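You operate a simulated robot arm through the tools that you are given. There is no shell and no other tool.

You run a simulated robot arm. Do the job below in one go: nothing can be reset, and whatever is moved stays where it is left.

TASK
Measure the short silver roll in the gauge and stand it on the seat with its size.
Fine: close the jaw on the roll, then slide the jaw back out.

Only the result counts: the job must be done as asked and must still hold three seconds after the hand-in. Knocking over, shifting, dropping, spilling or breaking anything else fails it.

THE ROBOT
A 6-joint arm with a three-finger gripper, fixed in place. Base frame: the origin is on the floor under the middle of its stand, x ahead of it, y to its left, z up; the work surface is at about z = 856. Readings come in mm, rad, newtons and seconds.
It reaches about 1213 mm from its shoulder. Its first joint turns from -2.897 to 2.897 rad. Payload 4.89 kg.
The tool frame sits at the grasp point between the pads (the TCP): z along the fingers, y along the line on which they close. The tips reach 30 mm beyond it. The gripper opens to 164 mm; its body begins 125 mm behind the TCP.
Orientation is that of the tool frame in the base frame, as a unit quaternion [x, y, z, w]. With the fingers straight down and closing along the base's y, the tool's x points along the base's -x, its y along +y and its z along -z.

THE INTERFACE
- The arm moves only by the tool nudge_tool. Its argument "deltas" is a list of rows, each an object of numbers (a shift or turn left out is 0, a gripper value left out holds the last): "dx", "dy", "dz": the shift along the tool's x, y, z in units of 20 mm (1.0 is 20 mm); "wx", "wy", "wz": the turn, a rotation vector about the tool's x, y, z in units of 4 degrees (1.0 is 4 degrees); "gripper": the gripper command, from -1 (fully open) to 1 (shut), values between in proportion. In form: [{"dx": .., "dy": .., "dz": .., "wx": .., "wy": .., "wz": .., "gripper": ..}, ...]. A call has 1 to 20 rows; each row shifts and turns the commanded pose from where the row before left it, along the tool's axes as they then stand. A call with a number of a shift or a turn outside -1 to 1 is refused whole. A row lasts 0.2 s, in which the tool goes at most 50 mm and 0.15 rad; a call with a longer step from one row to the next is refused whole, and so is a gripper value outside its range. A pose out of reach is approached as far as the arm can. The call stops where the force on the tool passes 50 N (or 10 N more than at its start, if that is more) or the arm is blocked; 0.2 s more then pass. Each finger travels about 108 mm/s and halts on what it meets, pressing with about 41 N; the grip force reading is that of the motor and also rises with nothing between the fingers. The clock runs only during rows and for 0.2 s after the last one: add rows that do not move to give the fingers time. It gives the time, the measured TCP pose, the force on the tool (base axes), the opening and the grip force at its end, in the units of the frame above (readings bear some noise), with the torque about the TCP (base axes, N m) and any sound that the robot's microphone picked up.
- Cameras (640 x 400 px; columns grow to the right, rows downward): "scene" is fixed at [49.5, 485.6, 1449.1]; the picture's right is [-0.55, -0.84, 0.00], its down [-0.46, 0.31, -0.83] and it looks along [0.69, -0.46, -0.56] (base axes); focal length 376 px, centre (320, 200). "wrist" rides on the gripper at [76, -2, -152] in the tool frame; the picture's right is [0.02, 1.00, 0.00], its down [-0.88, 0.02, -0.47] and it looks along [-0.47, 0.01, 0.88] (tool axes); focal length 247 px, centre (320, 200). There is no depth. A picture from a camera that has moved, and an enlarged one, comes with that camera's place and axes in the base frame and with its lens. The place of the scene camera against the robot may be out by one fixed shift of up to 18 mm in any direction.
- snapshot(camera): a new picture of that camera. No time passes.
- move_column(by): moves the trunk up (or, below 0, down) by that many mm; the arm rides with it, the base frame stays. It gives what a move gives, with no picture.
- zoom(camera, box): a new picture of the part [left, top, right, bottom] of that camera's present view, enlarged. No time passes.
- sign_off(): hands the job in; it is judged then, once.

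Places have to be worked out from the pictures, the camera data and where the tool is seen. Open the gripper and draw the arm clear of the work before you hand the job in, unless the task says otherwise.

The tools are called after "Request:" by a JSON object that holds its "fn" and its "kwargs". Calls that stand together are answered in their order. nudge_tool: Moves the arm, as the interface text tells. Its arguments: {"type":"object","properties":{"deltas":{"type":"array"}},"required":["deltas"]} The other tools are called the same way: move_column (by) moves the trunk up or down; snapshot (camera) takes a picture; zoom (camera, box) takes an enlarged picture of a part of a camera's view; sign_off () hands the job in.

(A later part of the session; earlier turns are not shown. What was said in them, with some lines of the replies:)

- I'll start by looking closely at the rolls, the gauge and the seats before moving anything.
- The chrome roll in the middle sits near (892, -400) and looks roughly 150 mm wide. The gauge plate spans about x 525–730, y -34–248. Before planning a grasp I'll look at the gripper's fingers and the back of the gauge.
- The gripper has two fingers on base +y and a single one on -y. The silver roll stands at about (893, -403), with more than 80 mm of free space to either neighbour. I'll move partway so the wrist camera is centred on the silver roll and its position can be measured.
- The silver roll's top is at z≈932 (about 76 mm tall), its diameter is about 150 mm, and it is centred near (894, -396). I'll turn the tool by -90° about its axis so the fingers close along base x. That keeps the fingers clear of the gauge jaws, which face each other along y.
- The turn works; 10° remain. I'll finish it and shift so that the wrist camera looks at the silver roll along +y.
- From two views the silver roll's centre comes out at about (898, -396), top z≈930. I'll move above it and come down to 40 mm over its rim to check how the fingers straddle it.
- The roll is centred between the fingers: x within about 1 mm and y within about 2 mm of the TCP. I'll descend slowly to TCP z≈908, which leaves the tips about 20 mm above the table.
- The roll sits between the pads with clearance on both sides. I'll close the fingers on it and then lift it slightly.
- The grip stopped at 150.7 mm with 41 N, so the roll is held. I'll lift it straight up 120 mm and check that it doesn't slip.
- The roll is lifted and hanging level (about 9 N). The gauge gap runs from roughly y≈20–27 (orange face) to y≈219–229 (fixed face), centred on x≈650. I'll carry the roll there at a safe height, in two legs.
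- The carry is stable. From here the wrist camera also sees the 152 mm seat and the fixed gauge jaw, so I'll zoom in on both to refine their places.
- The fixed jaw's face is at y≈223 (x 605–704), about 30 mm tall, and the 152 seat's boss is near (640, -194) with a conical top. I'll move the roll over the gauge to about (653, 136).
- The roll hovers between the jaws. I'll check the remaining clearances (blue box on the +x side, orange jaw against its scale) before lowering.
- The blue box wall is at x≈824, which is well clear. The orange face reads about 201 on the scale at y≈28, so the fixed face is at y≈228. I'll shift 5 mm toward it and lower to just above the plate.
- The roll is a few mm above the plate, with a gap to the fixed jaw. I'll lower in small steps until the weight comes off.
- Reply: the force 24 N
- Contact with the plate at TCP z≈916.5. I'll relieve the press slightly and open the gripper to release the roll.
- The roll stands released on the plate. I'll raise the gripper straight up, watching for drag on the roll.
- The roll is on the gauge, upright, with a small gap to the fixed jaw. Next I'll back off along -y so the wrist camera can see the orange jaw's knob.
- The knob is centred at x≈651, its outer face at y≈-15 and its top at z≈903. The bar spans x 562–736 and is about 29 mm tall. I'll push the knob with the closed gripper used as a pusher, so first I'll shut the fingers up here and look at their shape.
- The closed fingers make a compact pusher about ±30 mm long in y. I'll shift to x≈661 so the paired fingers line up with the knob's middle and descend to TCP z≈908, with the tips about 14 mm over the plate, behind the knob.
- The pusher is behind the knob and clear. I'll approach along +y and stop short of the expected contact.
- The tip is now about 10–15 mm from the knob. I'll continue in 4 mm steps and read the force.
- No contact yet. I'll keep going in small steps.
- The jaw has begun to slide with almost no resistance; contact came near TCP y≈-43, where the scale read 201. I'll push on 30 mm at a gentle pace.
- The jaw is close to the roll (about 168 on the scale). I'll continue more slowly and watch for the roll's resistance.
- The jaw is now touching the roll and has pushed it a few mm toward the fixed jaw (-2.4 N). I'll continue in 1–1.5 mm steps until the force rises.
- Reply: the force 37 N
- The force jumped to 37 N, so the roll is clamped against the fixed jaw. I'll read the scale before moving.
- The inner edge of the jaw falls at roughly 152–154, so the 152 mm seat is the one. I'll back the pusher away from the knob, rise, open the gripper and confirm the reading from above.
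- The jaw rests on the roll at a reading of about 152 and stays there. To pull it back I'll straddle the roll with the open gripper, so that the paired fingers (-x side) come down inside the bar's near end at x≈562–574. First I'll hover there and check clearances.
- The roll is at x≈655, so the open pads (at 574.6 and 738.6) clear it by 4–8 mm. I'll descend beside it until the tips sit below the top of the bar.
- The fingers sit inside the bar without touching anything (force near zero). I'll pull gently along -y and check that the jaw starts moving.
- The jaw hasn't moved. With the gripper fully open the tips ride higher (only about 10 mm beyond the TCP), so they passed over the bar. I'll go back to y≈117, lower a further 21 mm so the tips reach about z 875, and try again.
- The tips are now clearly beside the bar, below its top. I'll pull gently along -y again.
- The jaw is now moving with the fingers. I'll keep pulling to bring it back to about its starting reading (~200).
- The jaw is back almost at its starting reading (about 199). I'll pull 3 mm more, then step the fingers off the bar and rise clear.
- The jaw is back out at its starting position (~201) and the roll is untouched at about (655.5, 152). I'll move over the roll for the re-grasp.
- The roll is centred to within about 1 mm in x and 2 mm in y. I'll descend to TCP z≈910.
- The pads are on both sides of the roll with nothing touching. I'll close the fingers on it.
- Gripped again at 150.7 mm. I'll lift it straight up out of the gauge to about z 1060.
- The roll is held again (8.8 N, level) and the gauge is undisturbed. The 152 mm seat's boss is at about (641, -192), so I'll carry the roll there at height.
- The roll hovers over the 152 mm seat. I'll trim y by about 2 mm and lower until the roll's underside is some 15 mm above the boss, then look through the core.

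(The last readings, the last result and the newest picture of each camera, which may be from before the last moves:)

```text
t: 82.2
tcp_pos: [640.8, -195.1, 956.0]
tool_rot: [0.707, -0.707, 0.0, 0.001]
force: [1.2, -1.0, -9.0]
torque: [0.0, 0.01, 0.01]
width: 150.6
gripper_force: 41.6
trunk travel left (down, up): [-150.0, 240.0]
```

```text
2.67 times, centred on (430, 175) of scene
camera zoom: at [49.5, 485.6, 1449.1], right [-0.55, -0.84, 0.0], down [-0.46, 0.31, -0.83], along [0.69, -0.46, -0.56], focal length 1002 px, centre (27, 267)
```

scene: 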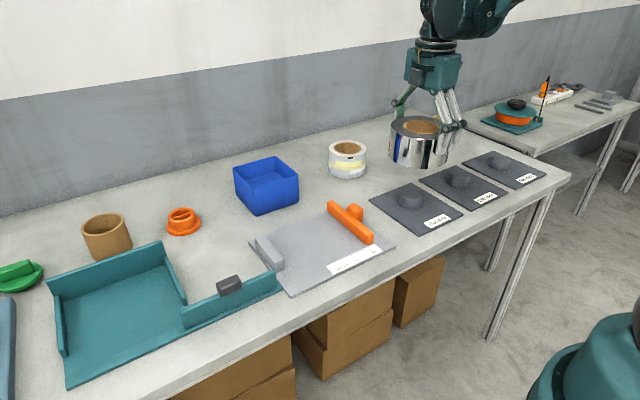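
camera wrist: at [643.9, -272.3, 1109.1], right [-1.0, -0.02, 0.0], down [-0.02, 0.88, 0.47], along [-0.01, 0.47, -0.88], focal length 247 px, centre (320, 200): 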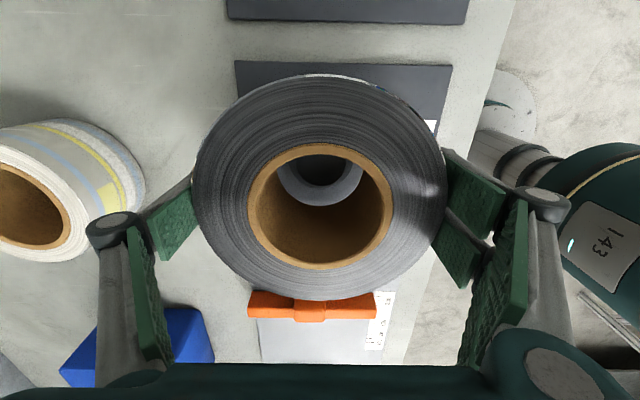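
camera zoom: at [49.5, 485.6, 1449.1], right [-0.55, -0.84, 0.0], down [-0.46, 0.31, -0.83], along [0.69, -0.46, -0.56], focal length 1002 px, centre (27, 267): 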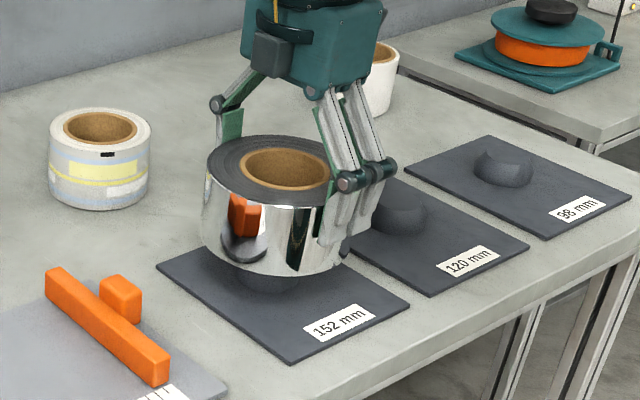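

Through the core the boss top is visible, nearly concentric with it; the roll looks about 1 mm off in each axis. I'll trim that and lower to just above the boss for a second look.

Request:
{"fn": "nudge_tool", "kwargs": {"deltas": [{"dx": -0.05, "dy": 0.06, "gripper": 1}, {"dz": 0.25}, {"dz": 0.25}, {"dz": 0.25}, {"dz": 0.2}, {}]}}

Request:
{"fn": "zoom", "kwargs": {"camera": "wrist", "box": [240, 130, 400, 280]}}

Request:
{"fn": "zoom", "kwargs": {"camera": "scene", "box": [370, 120, 480, 230]}}

```text
t: 83.6
tcp_pos: [639.0, -194.2, 937.3]
tool_rot: [-0.706, 0.708, 0.001, 0.0]
force: [0.1, -0.4, -9.3]
torque: [-0.05, 0.02, 0.0]
width: 150.4
gripper_force: 40.9
trunk travel left (down, up): [-150.0, 240.0]
```

```text
2.67 times, centred on (320, 205) of wrist
camera zoom: at [642.8, -271.0, 1090.2], right [-1.0, -0.02, 0.0], down [-0.02, 0.88, 0.47], along [-0.01, 0.47, -0.88], focal length 659 px, centre (320, 187)
```

zoom: 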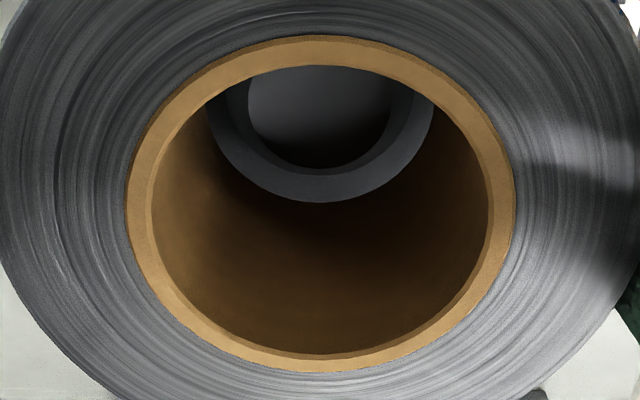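

```text
3.64 times, centred on (425, 175) of scene
camera zoom: at [49.5, 485.6, 1449.1], right [-0.55, -0.84, 0.0], down [-0.46, 0.31, -0.83], along [0.69, -0.46, -0.56], focal length 1367 px, centre (-62, 291)
```

zoom: 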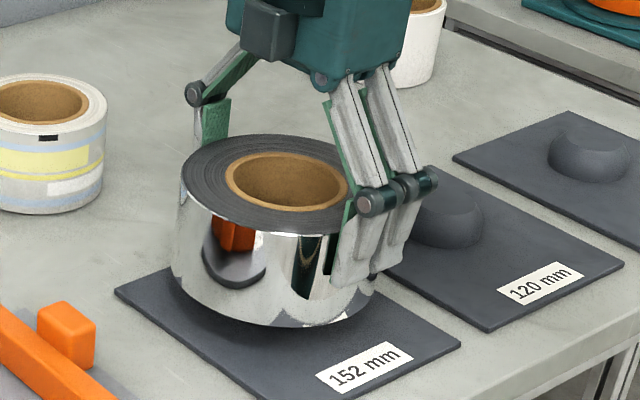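

The boss top and the core are now concentric in the view, within about 1 mm. I'll lower gently over the boss, watching the lateral force.

Request:
{"fn": "nudge_tool", "kwargs": {"deltas": [{"dz": 0.15, "gripper": 1}, {"dz": 0.15}, {"dz": 0.15}, {"dz": 0.15}, {"dz": 0.15}, {}]}}

Request:
{"fn": "zoom", "kwargs": {"camera": "wrist", "box": [240, 130, 400, 280]}}

```text
t: 85.0
tcp_pos: [639.2, -193.4, 922.5]
tool_rot: [-0.707, 0.707, 0.0, 0.0]
force: [0.0, -0.6, -9.7]
torque: [-0.03, 0.02, 0.0]
width: 150.3
gripper_force: 41.0
trunk travel left (down, up): [-150.0, 240.0]
```

```text
2.67 times, centred on (320, 205) of wrist
camera zoom: at [642.0, -271.2, 1075.4], right [-1.0, -0.02, 0.0], down [-0.02, 0.88, 0.47], along [-0.01, 0.47, -0.88], focal length 659 px, centre (320, 187)
```

zoom: 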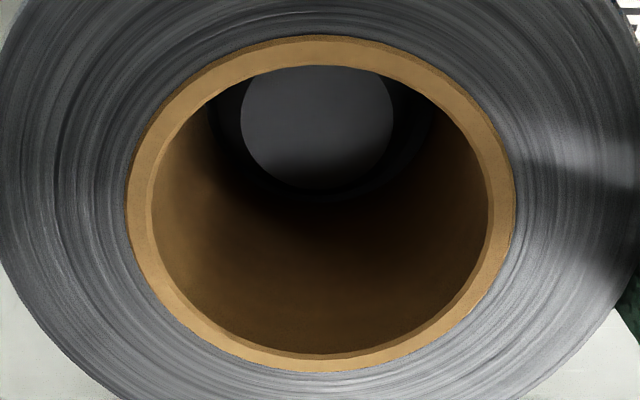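

No lateral force so far. I'll make a sub-millimetre trim and continue down slowly.

Request:
{"fn": "nudge_tool", "kwargs": {"deltas": [{"dz": 0.12, "dy": -0.03, "dx": 0.03, "gripper": 1}, {"dz": 0.12}, {"dz": 0.12}, {"dz": 0.1}, {}]}}

Request:
{"fn": "zoom", "kwargs": {"camera": "wrist", "box": [240, 130, 400, 280]}}

Request:
{"fn": "zoom", "kwargs": {"camera": "scene", "box": [370, 120, 480, 230]}}

```text
t: 86.2
tcp_pos: [641.1, -194.2, 913.0]
tool_rot: [0.708, -0.706, 0.0, 0.0]
force: [0.9, -0.7, -9.7]
torque: [-0.06, 0.0, -0.01]
width: 150.6
gripper_force: 40.5
trunk travel left (down, up): [-150.0, 240.0]
```

```text
2.67 times, centred on (320, 205) of wrist
camera zoom: at [643.2, -271.3, 1066.6], right [-1.0, -0.02, 0.0], down [-0.02, 0.88, 0.47], along [-0.01, 0.47, -0.88], focal length 659 px, centre (320, 187)
```

zoom: 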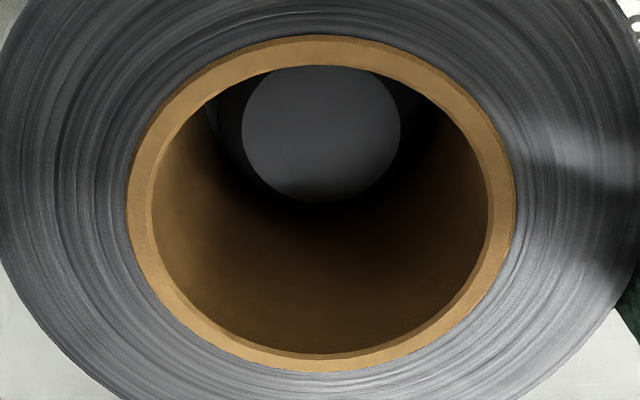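

```text
3.64 times, centred on (425, 175) of scene
camera zoom: at [49.5, 485.6, 1449.1], right [-0.55, -0.84, 0.0], down [-0.46, 0.31, -0.83], along [0.69, -0.46, -0.56], focal length 1367 px, centre (-62, 291)
```

zoom: 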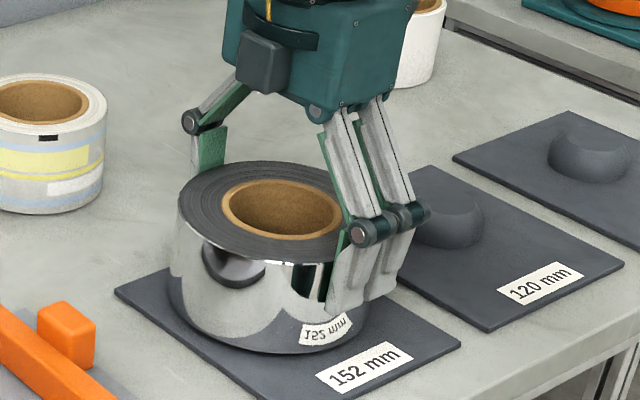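

The disc is centred again and the roll is almost down, with no contact yet. I'll take smaller steps to touch-down.

Request:
{"fn": "nudge_tool", "kwargs": {"deltas": [{"dz": 0.07}, {"dz": 0.07}, {"dz": 0.06}, {}]}}

```text
t: 87.2
tcp_pos: [639.4, -192.5, 910.2]
tool_rot: [-0.707, 0.708, 0.0, 0.0]
force: [3.7, 0.2, 14.3]
torque: [0.25, 0.73, 0.18]
width: 150.8
gripper_force: 40.9
trunk travel left (down, up): [-150.0, 240.0]
```

Touch-down at TCP z≈910 (net about 24 N), matching a plate roughly 8 mm thick. I'll check from both cameras that the roll rests flat on the seat plate.

Request:
{"fn": "zoom", "kwargs": {"camera": "scene", "box": [380, 160, 460, 230]}}

Request:
{"fn": "zoom", "kwargs": {"camera": "wrist", "box": [240, 130, 400, 280]}}

Request:
{"fn": "snapshot", "kwargs": {"camera": "wrist"}}

```text
5.71 times, centred on (420, 195) of scene
camera zoom: at [49.5, 485.6, 1449.1], right [-0.55, -0.84, 0.0], down [-0.46, 0.31, -0.83], along [0.69, -0.46, -0.56], focal length 2148 px, centre (-251, 229)
```

zoom: 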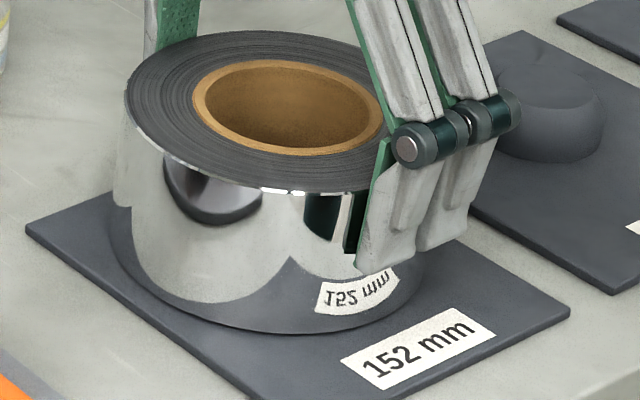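

```text
2.67 times, centred on (320, 205) of wrist
camera zoom: at [642.9, -271.1, 1063.0], right [-1.0, -0.02, 0.0], down [-0.02, 0.88, 0.47], along [-0.01, 0.47, -0.88], focal length 659 px, centre (320, 187)
```

zoom: 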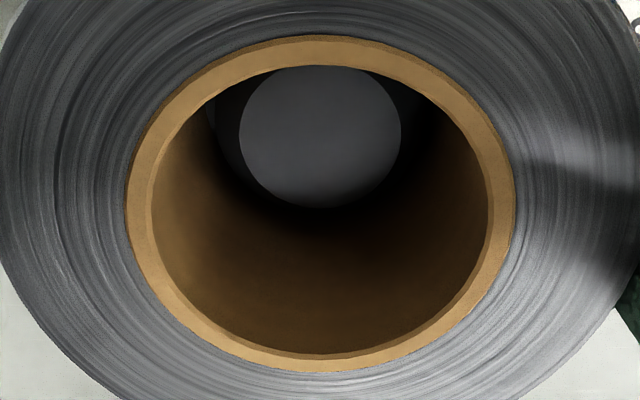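

```text
taken
camera wrist: at [642.9, -271.1, 1063.0], right [-1.0, -0.02, 0.0], down [-0.02, 0.88, 0.47], along [-0.01, 0.47, -0.88], focal length 247 px, centre (320, 200)
```

wrist: 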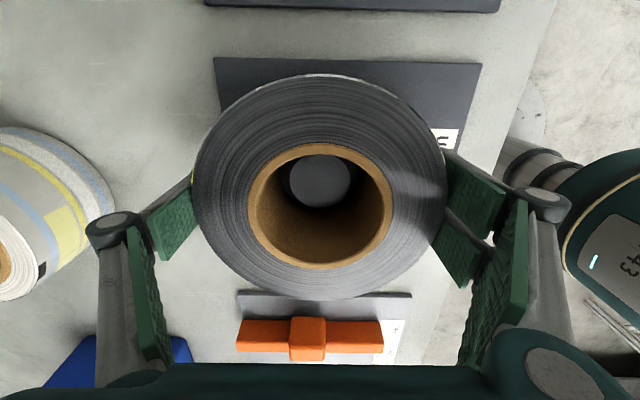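

The roll rests flat on the plate with the boss centred in the core. I'll relieve the press and open the gripper.

Request:
{"fn": "nudge_tool", "kwargs": {"deltas": [{"dz": -0.03}, {}, {"gripper": -0.9}, {}, {"gripper": -1}, {}, {}]}}

Request:
{"fn": "snapshot", "kwargs": {"camera": "wrist"}}

Request:
{"fn": "zoom", "kwargs": {"camera": "scene", "box": [380, 160, 460, 230]}}

```text
t: 88.8
tcp_pos: [640.1, -194.6, 909.2]
tool_rot: [-0.707, 0.707, 0.0, 0.0]
force: [-0.4, 0.4, 0.2]
torque: [-0.03, -0.02, 0.01]
width: 164.3
gripper_force: 0.1
trunk travel left (down, up): [-150.0, 240.0]
```

```text
taken
camera wrist: at [642.9, -271.3, 1062.7], right [-1.0, -0.02, 0.0], down [-0.02, 0.88, 0.47], along [-0.01, 0.47, -0.88], focal length 247 px, centre (320, 200)
```

wrist: 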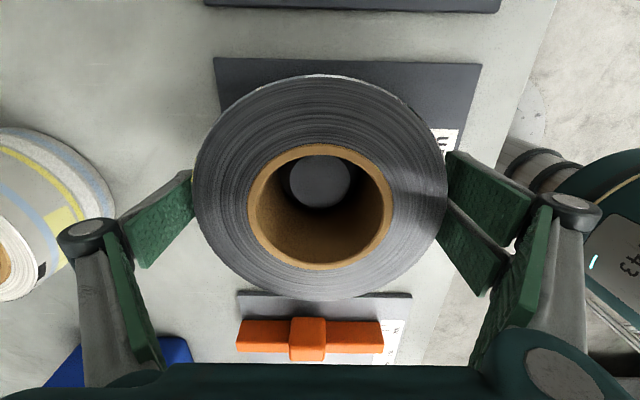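

```text
5.71 times, centred on (420, 195) of scene
camera zoom: at [49.5, 485.6, 1449.1], right [-0.55, -0.84, 0.0], down [-0.46, 0.31, -0.83], along [0.69, -0.46, -0.56], focal length 2148 px, centre (-251, 229)
```

zoom: 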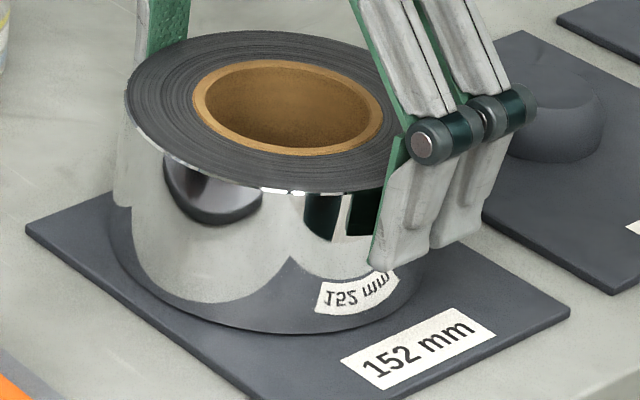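

The roll didn't move on release; it stands on the seat with the fingers clear on both sides. I'll rise straight up and then check everything.

Request:
{"fn": "nudge_tool", "kwargs": {"deltas": [{"dz": -0.2, "gripper": -1}, {"dz": -0.3}, {"dz": -0.4}, {"dz": -0.5}, {"dz": -0.6}, {"dz": -0.7}, {"dz": -0.9}, {"dz": -0.9}, {"dz": -0.9}, {"dz": -0.9}, {"dz": -0.9}, {"dz": -0.9}, {"dz": -0.9}, {}]}}

Request:
{"fn": "snapshot", "kwargs": {"camera": "wrist"}}

Request:
{"fn": "snapshot", "kwargs": {"camera": "scene"}}

```text
t: 91.8
tcp_pos: [639.7, -194.6, 1090.3]
tool_rot: [-0.707, 0.707, 0.0, 0.0]
force: [-0.6, -0.1, -0.6]
torque: [-0.02, -0.03, 0.0]
width: 164.2
gripper_force: 0.0
trunk travel left (down, up): [-150.0, 240.0]
```

```text
taken
camera wrist: at [642.7, -272.4, 1242.7], right [-1.0, -0.02, 0.0], down [-0.02, 0.88, 0.47], along [-0.01, 0.47, -0.88], focal length 247 px, centre (320, 200)
```

wrist: 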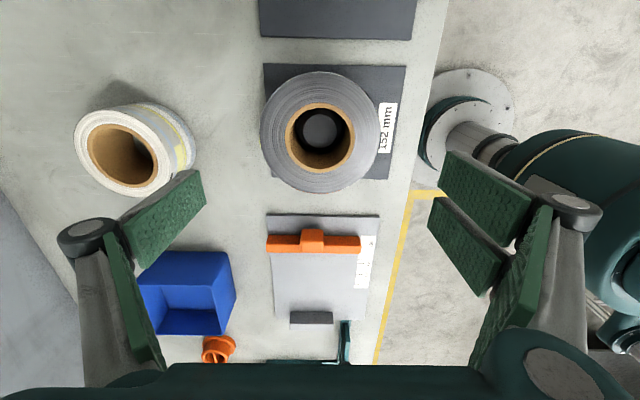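

```text
taken
```

scene: 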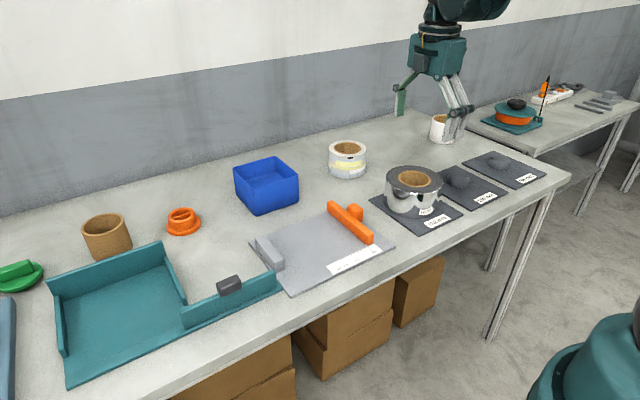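

The roll stands on the 152 mm seat, the jaw is back out, and everything else is where it was. I'll zoom in for a last check and draw the arm further up and away.

Request:
{"fn": "zoom", "kwargs": {"camera": "wrist", "box": [240, 50, 430, 200]}}

Request:
{"fn": "zoom", "kwargs": {"camera": "scene", "box": [360, 150, 470, 240]}}

Request:
{"fn": "nudge_tool", "kwargs": {"deltas": [{"dz": -0.9, "gripper": -1}, {"dz": -0.9}, {"dz": -0.9}, {"dz": -0.9}, {"dy": 0.8}, {"dy": 0.8}, {"dy": 0.8}, {"dy": 0.8}, {}]}}

Request:
{"fn": "snapshot", "kwargs": {"camera": "scene"}}

```text
2.67 times, centred on (335, 125) of wrist
camera zoom: at [642.7, -272.4, 1242.7], right [-1.0, -0.02, 0.0], down [-0.02, 0.88, 0.47], along [-0.01, 0.47, -0.88], focal length 659 px, centre (280, 400)
```

zoom: 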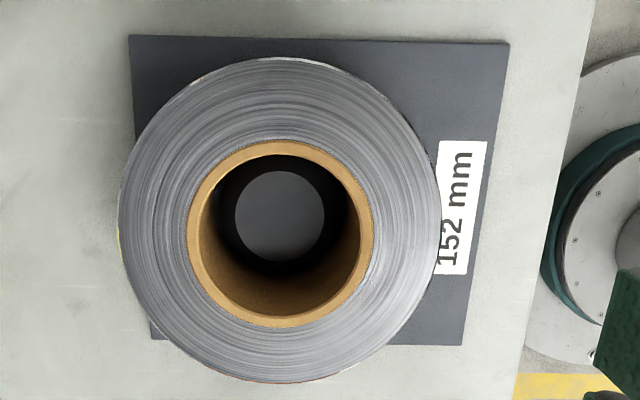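

```text
4.44 times, centred on (415, 195) of scene
camera zoom: at [49.5, 485.6, 1449.1], right [-0.55, -0.84, 0.0], down [-0.46, 0.31, -0.83], along [0.69, -0.46, -0.56], focal length 1671 px, centre (-102, 222)
```

zoom: 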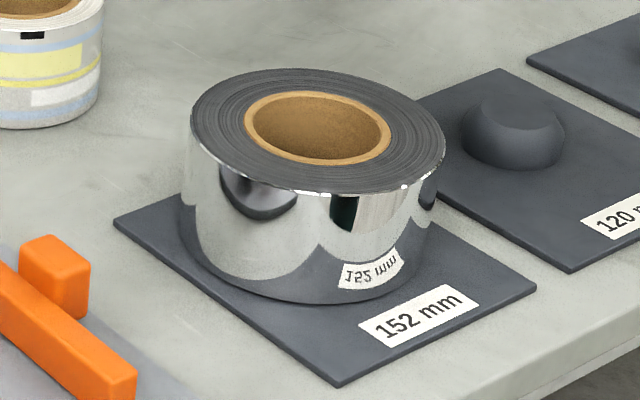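

```text
t: 93.8
tcp_pos: [574.8, -195.0, 1160.7]
tool_rot: [-0.706, 0.708, 0.0, 0.0]
force: [-0.4, -1.0, 0.0]
torque: [-0.01, -0.05, -0.05]
width: 164.1
gripper_force: 0.1
trunk travel left (down, up): [-150.0, 240.0]
```

```text
taken
```

scene: 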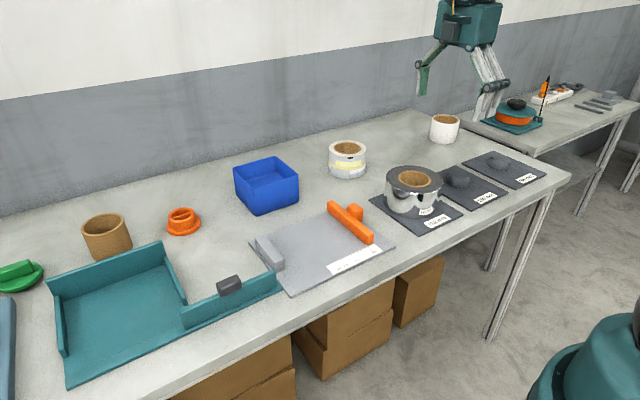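

The silver roll read about 152 mm in the gauge. It now stands upright over the boss of the 152 mm seat, the jaw is back out, and nothing else has moved. The gripper is open and clear, so I'm handing the job in.

Request:
{"fn": "sign_off", "kwargs": {}}

```text
The job is handed in.
```

The silver roll measured about 152 mm in the gauge and now stands upright on the 152 mm seat, centred over its boss.

- **Measuring:** I closed the jaw until the roll was clamped against the fixed side. The force rose to about 37 N with the jaw edge reading between 150 and 154. The gripper closed to 150.7 mm on the roll. Of the three seats (98, 120 and 152 mm), only 152 fits.
- **Jaw:** I slid it back out to its starting reading of about 201.
- **Everything else:** The last pictures show nothing else moved. The gripper is open and drawn clear of the work.

The first try at pulling the jaw back missed, because the open fingertips passed over the bar without touching it. I lowered the gripper and the second try worked.
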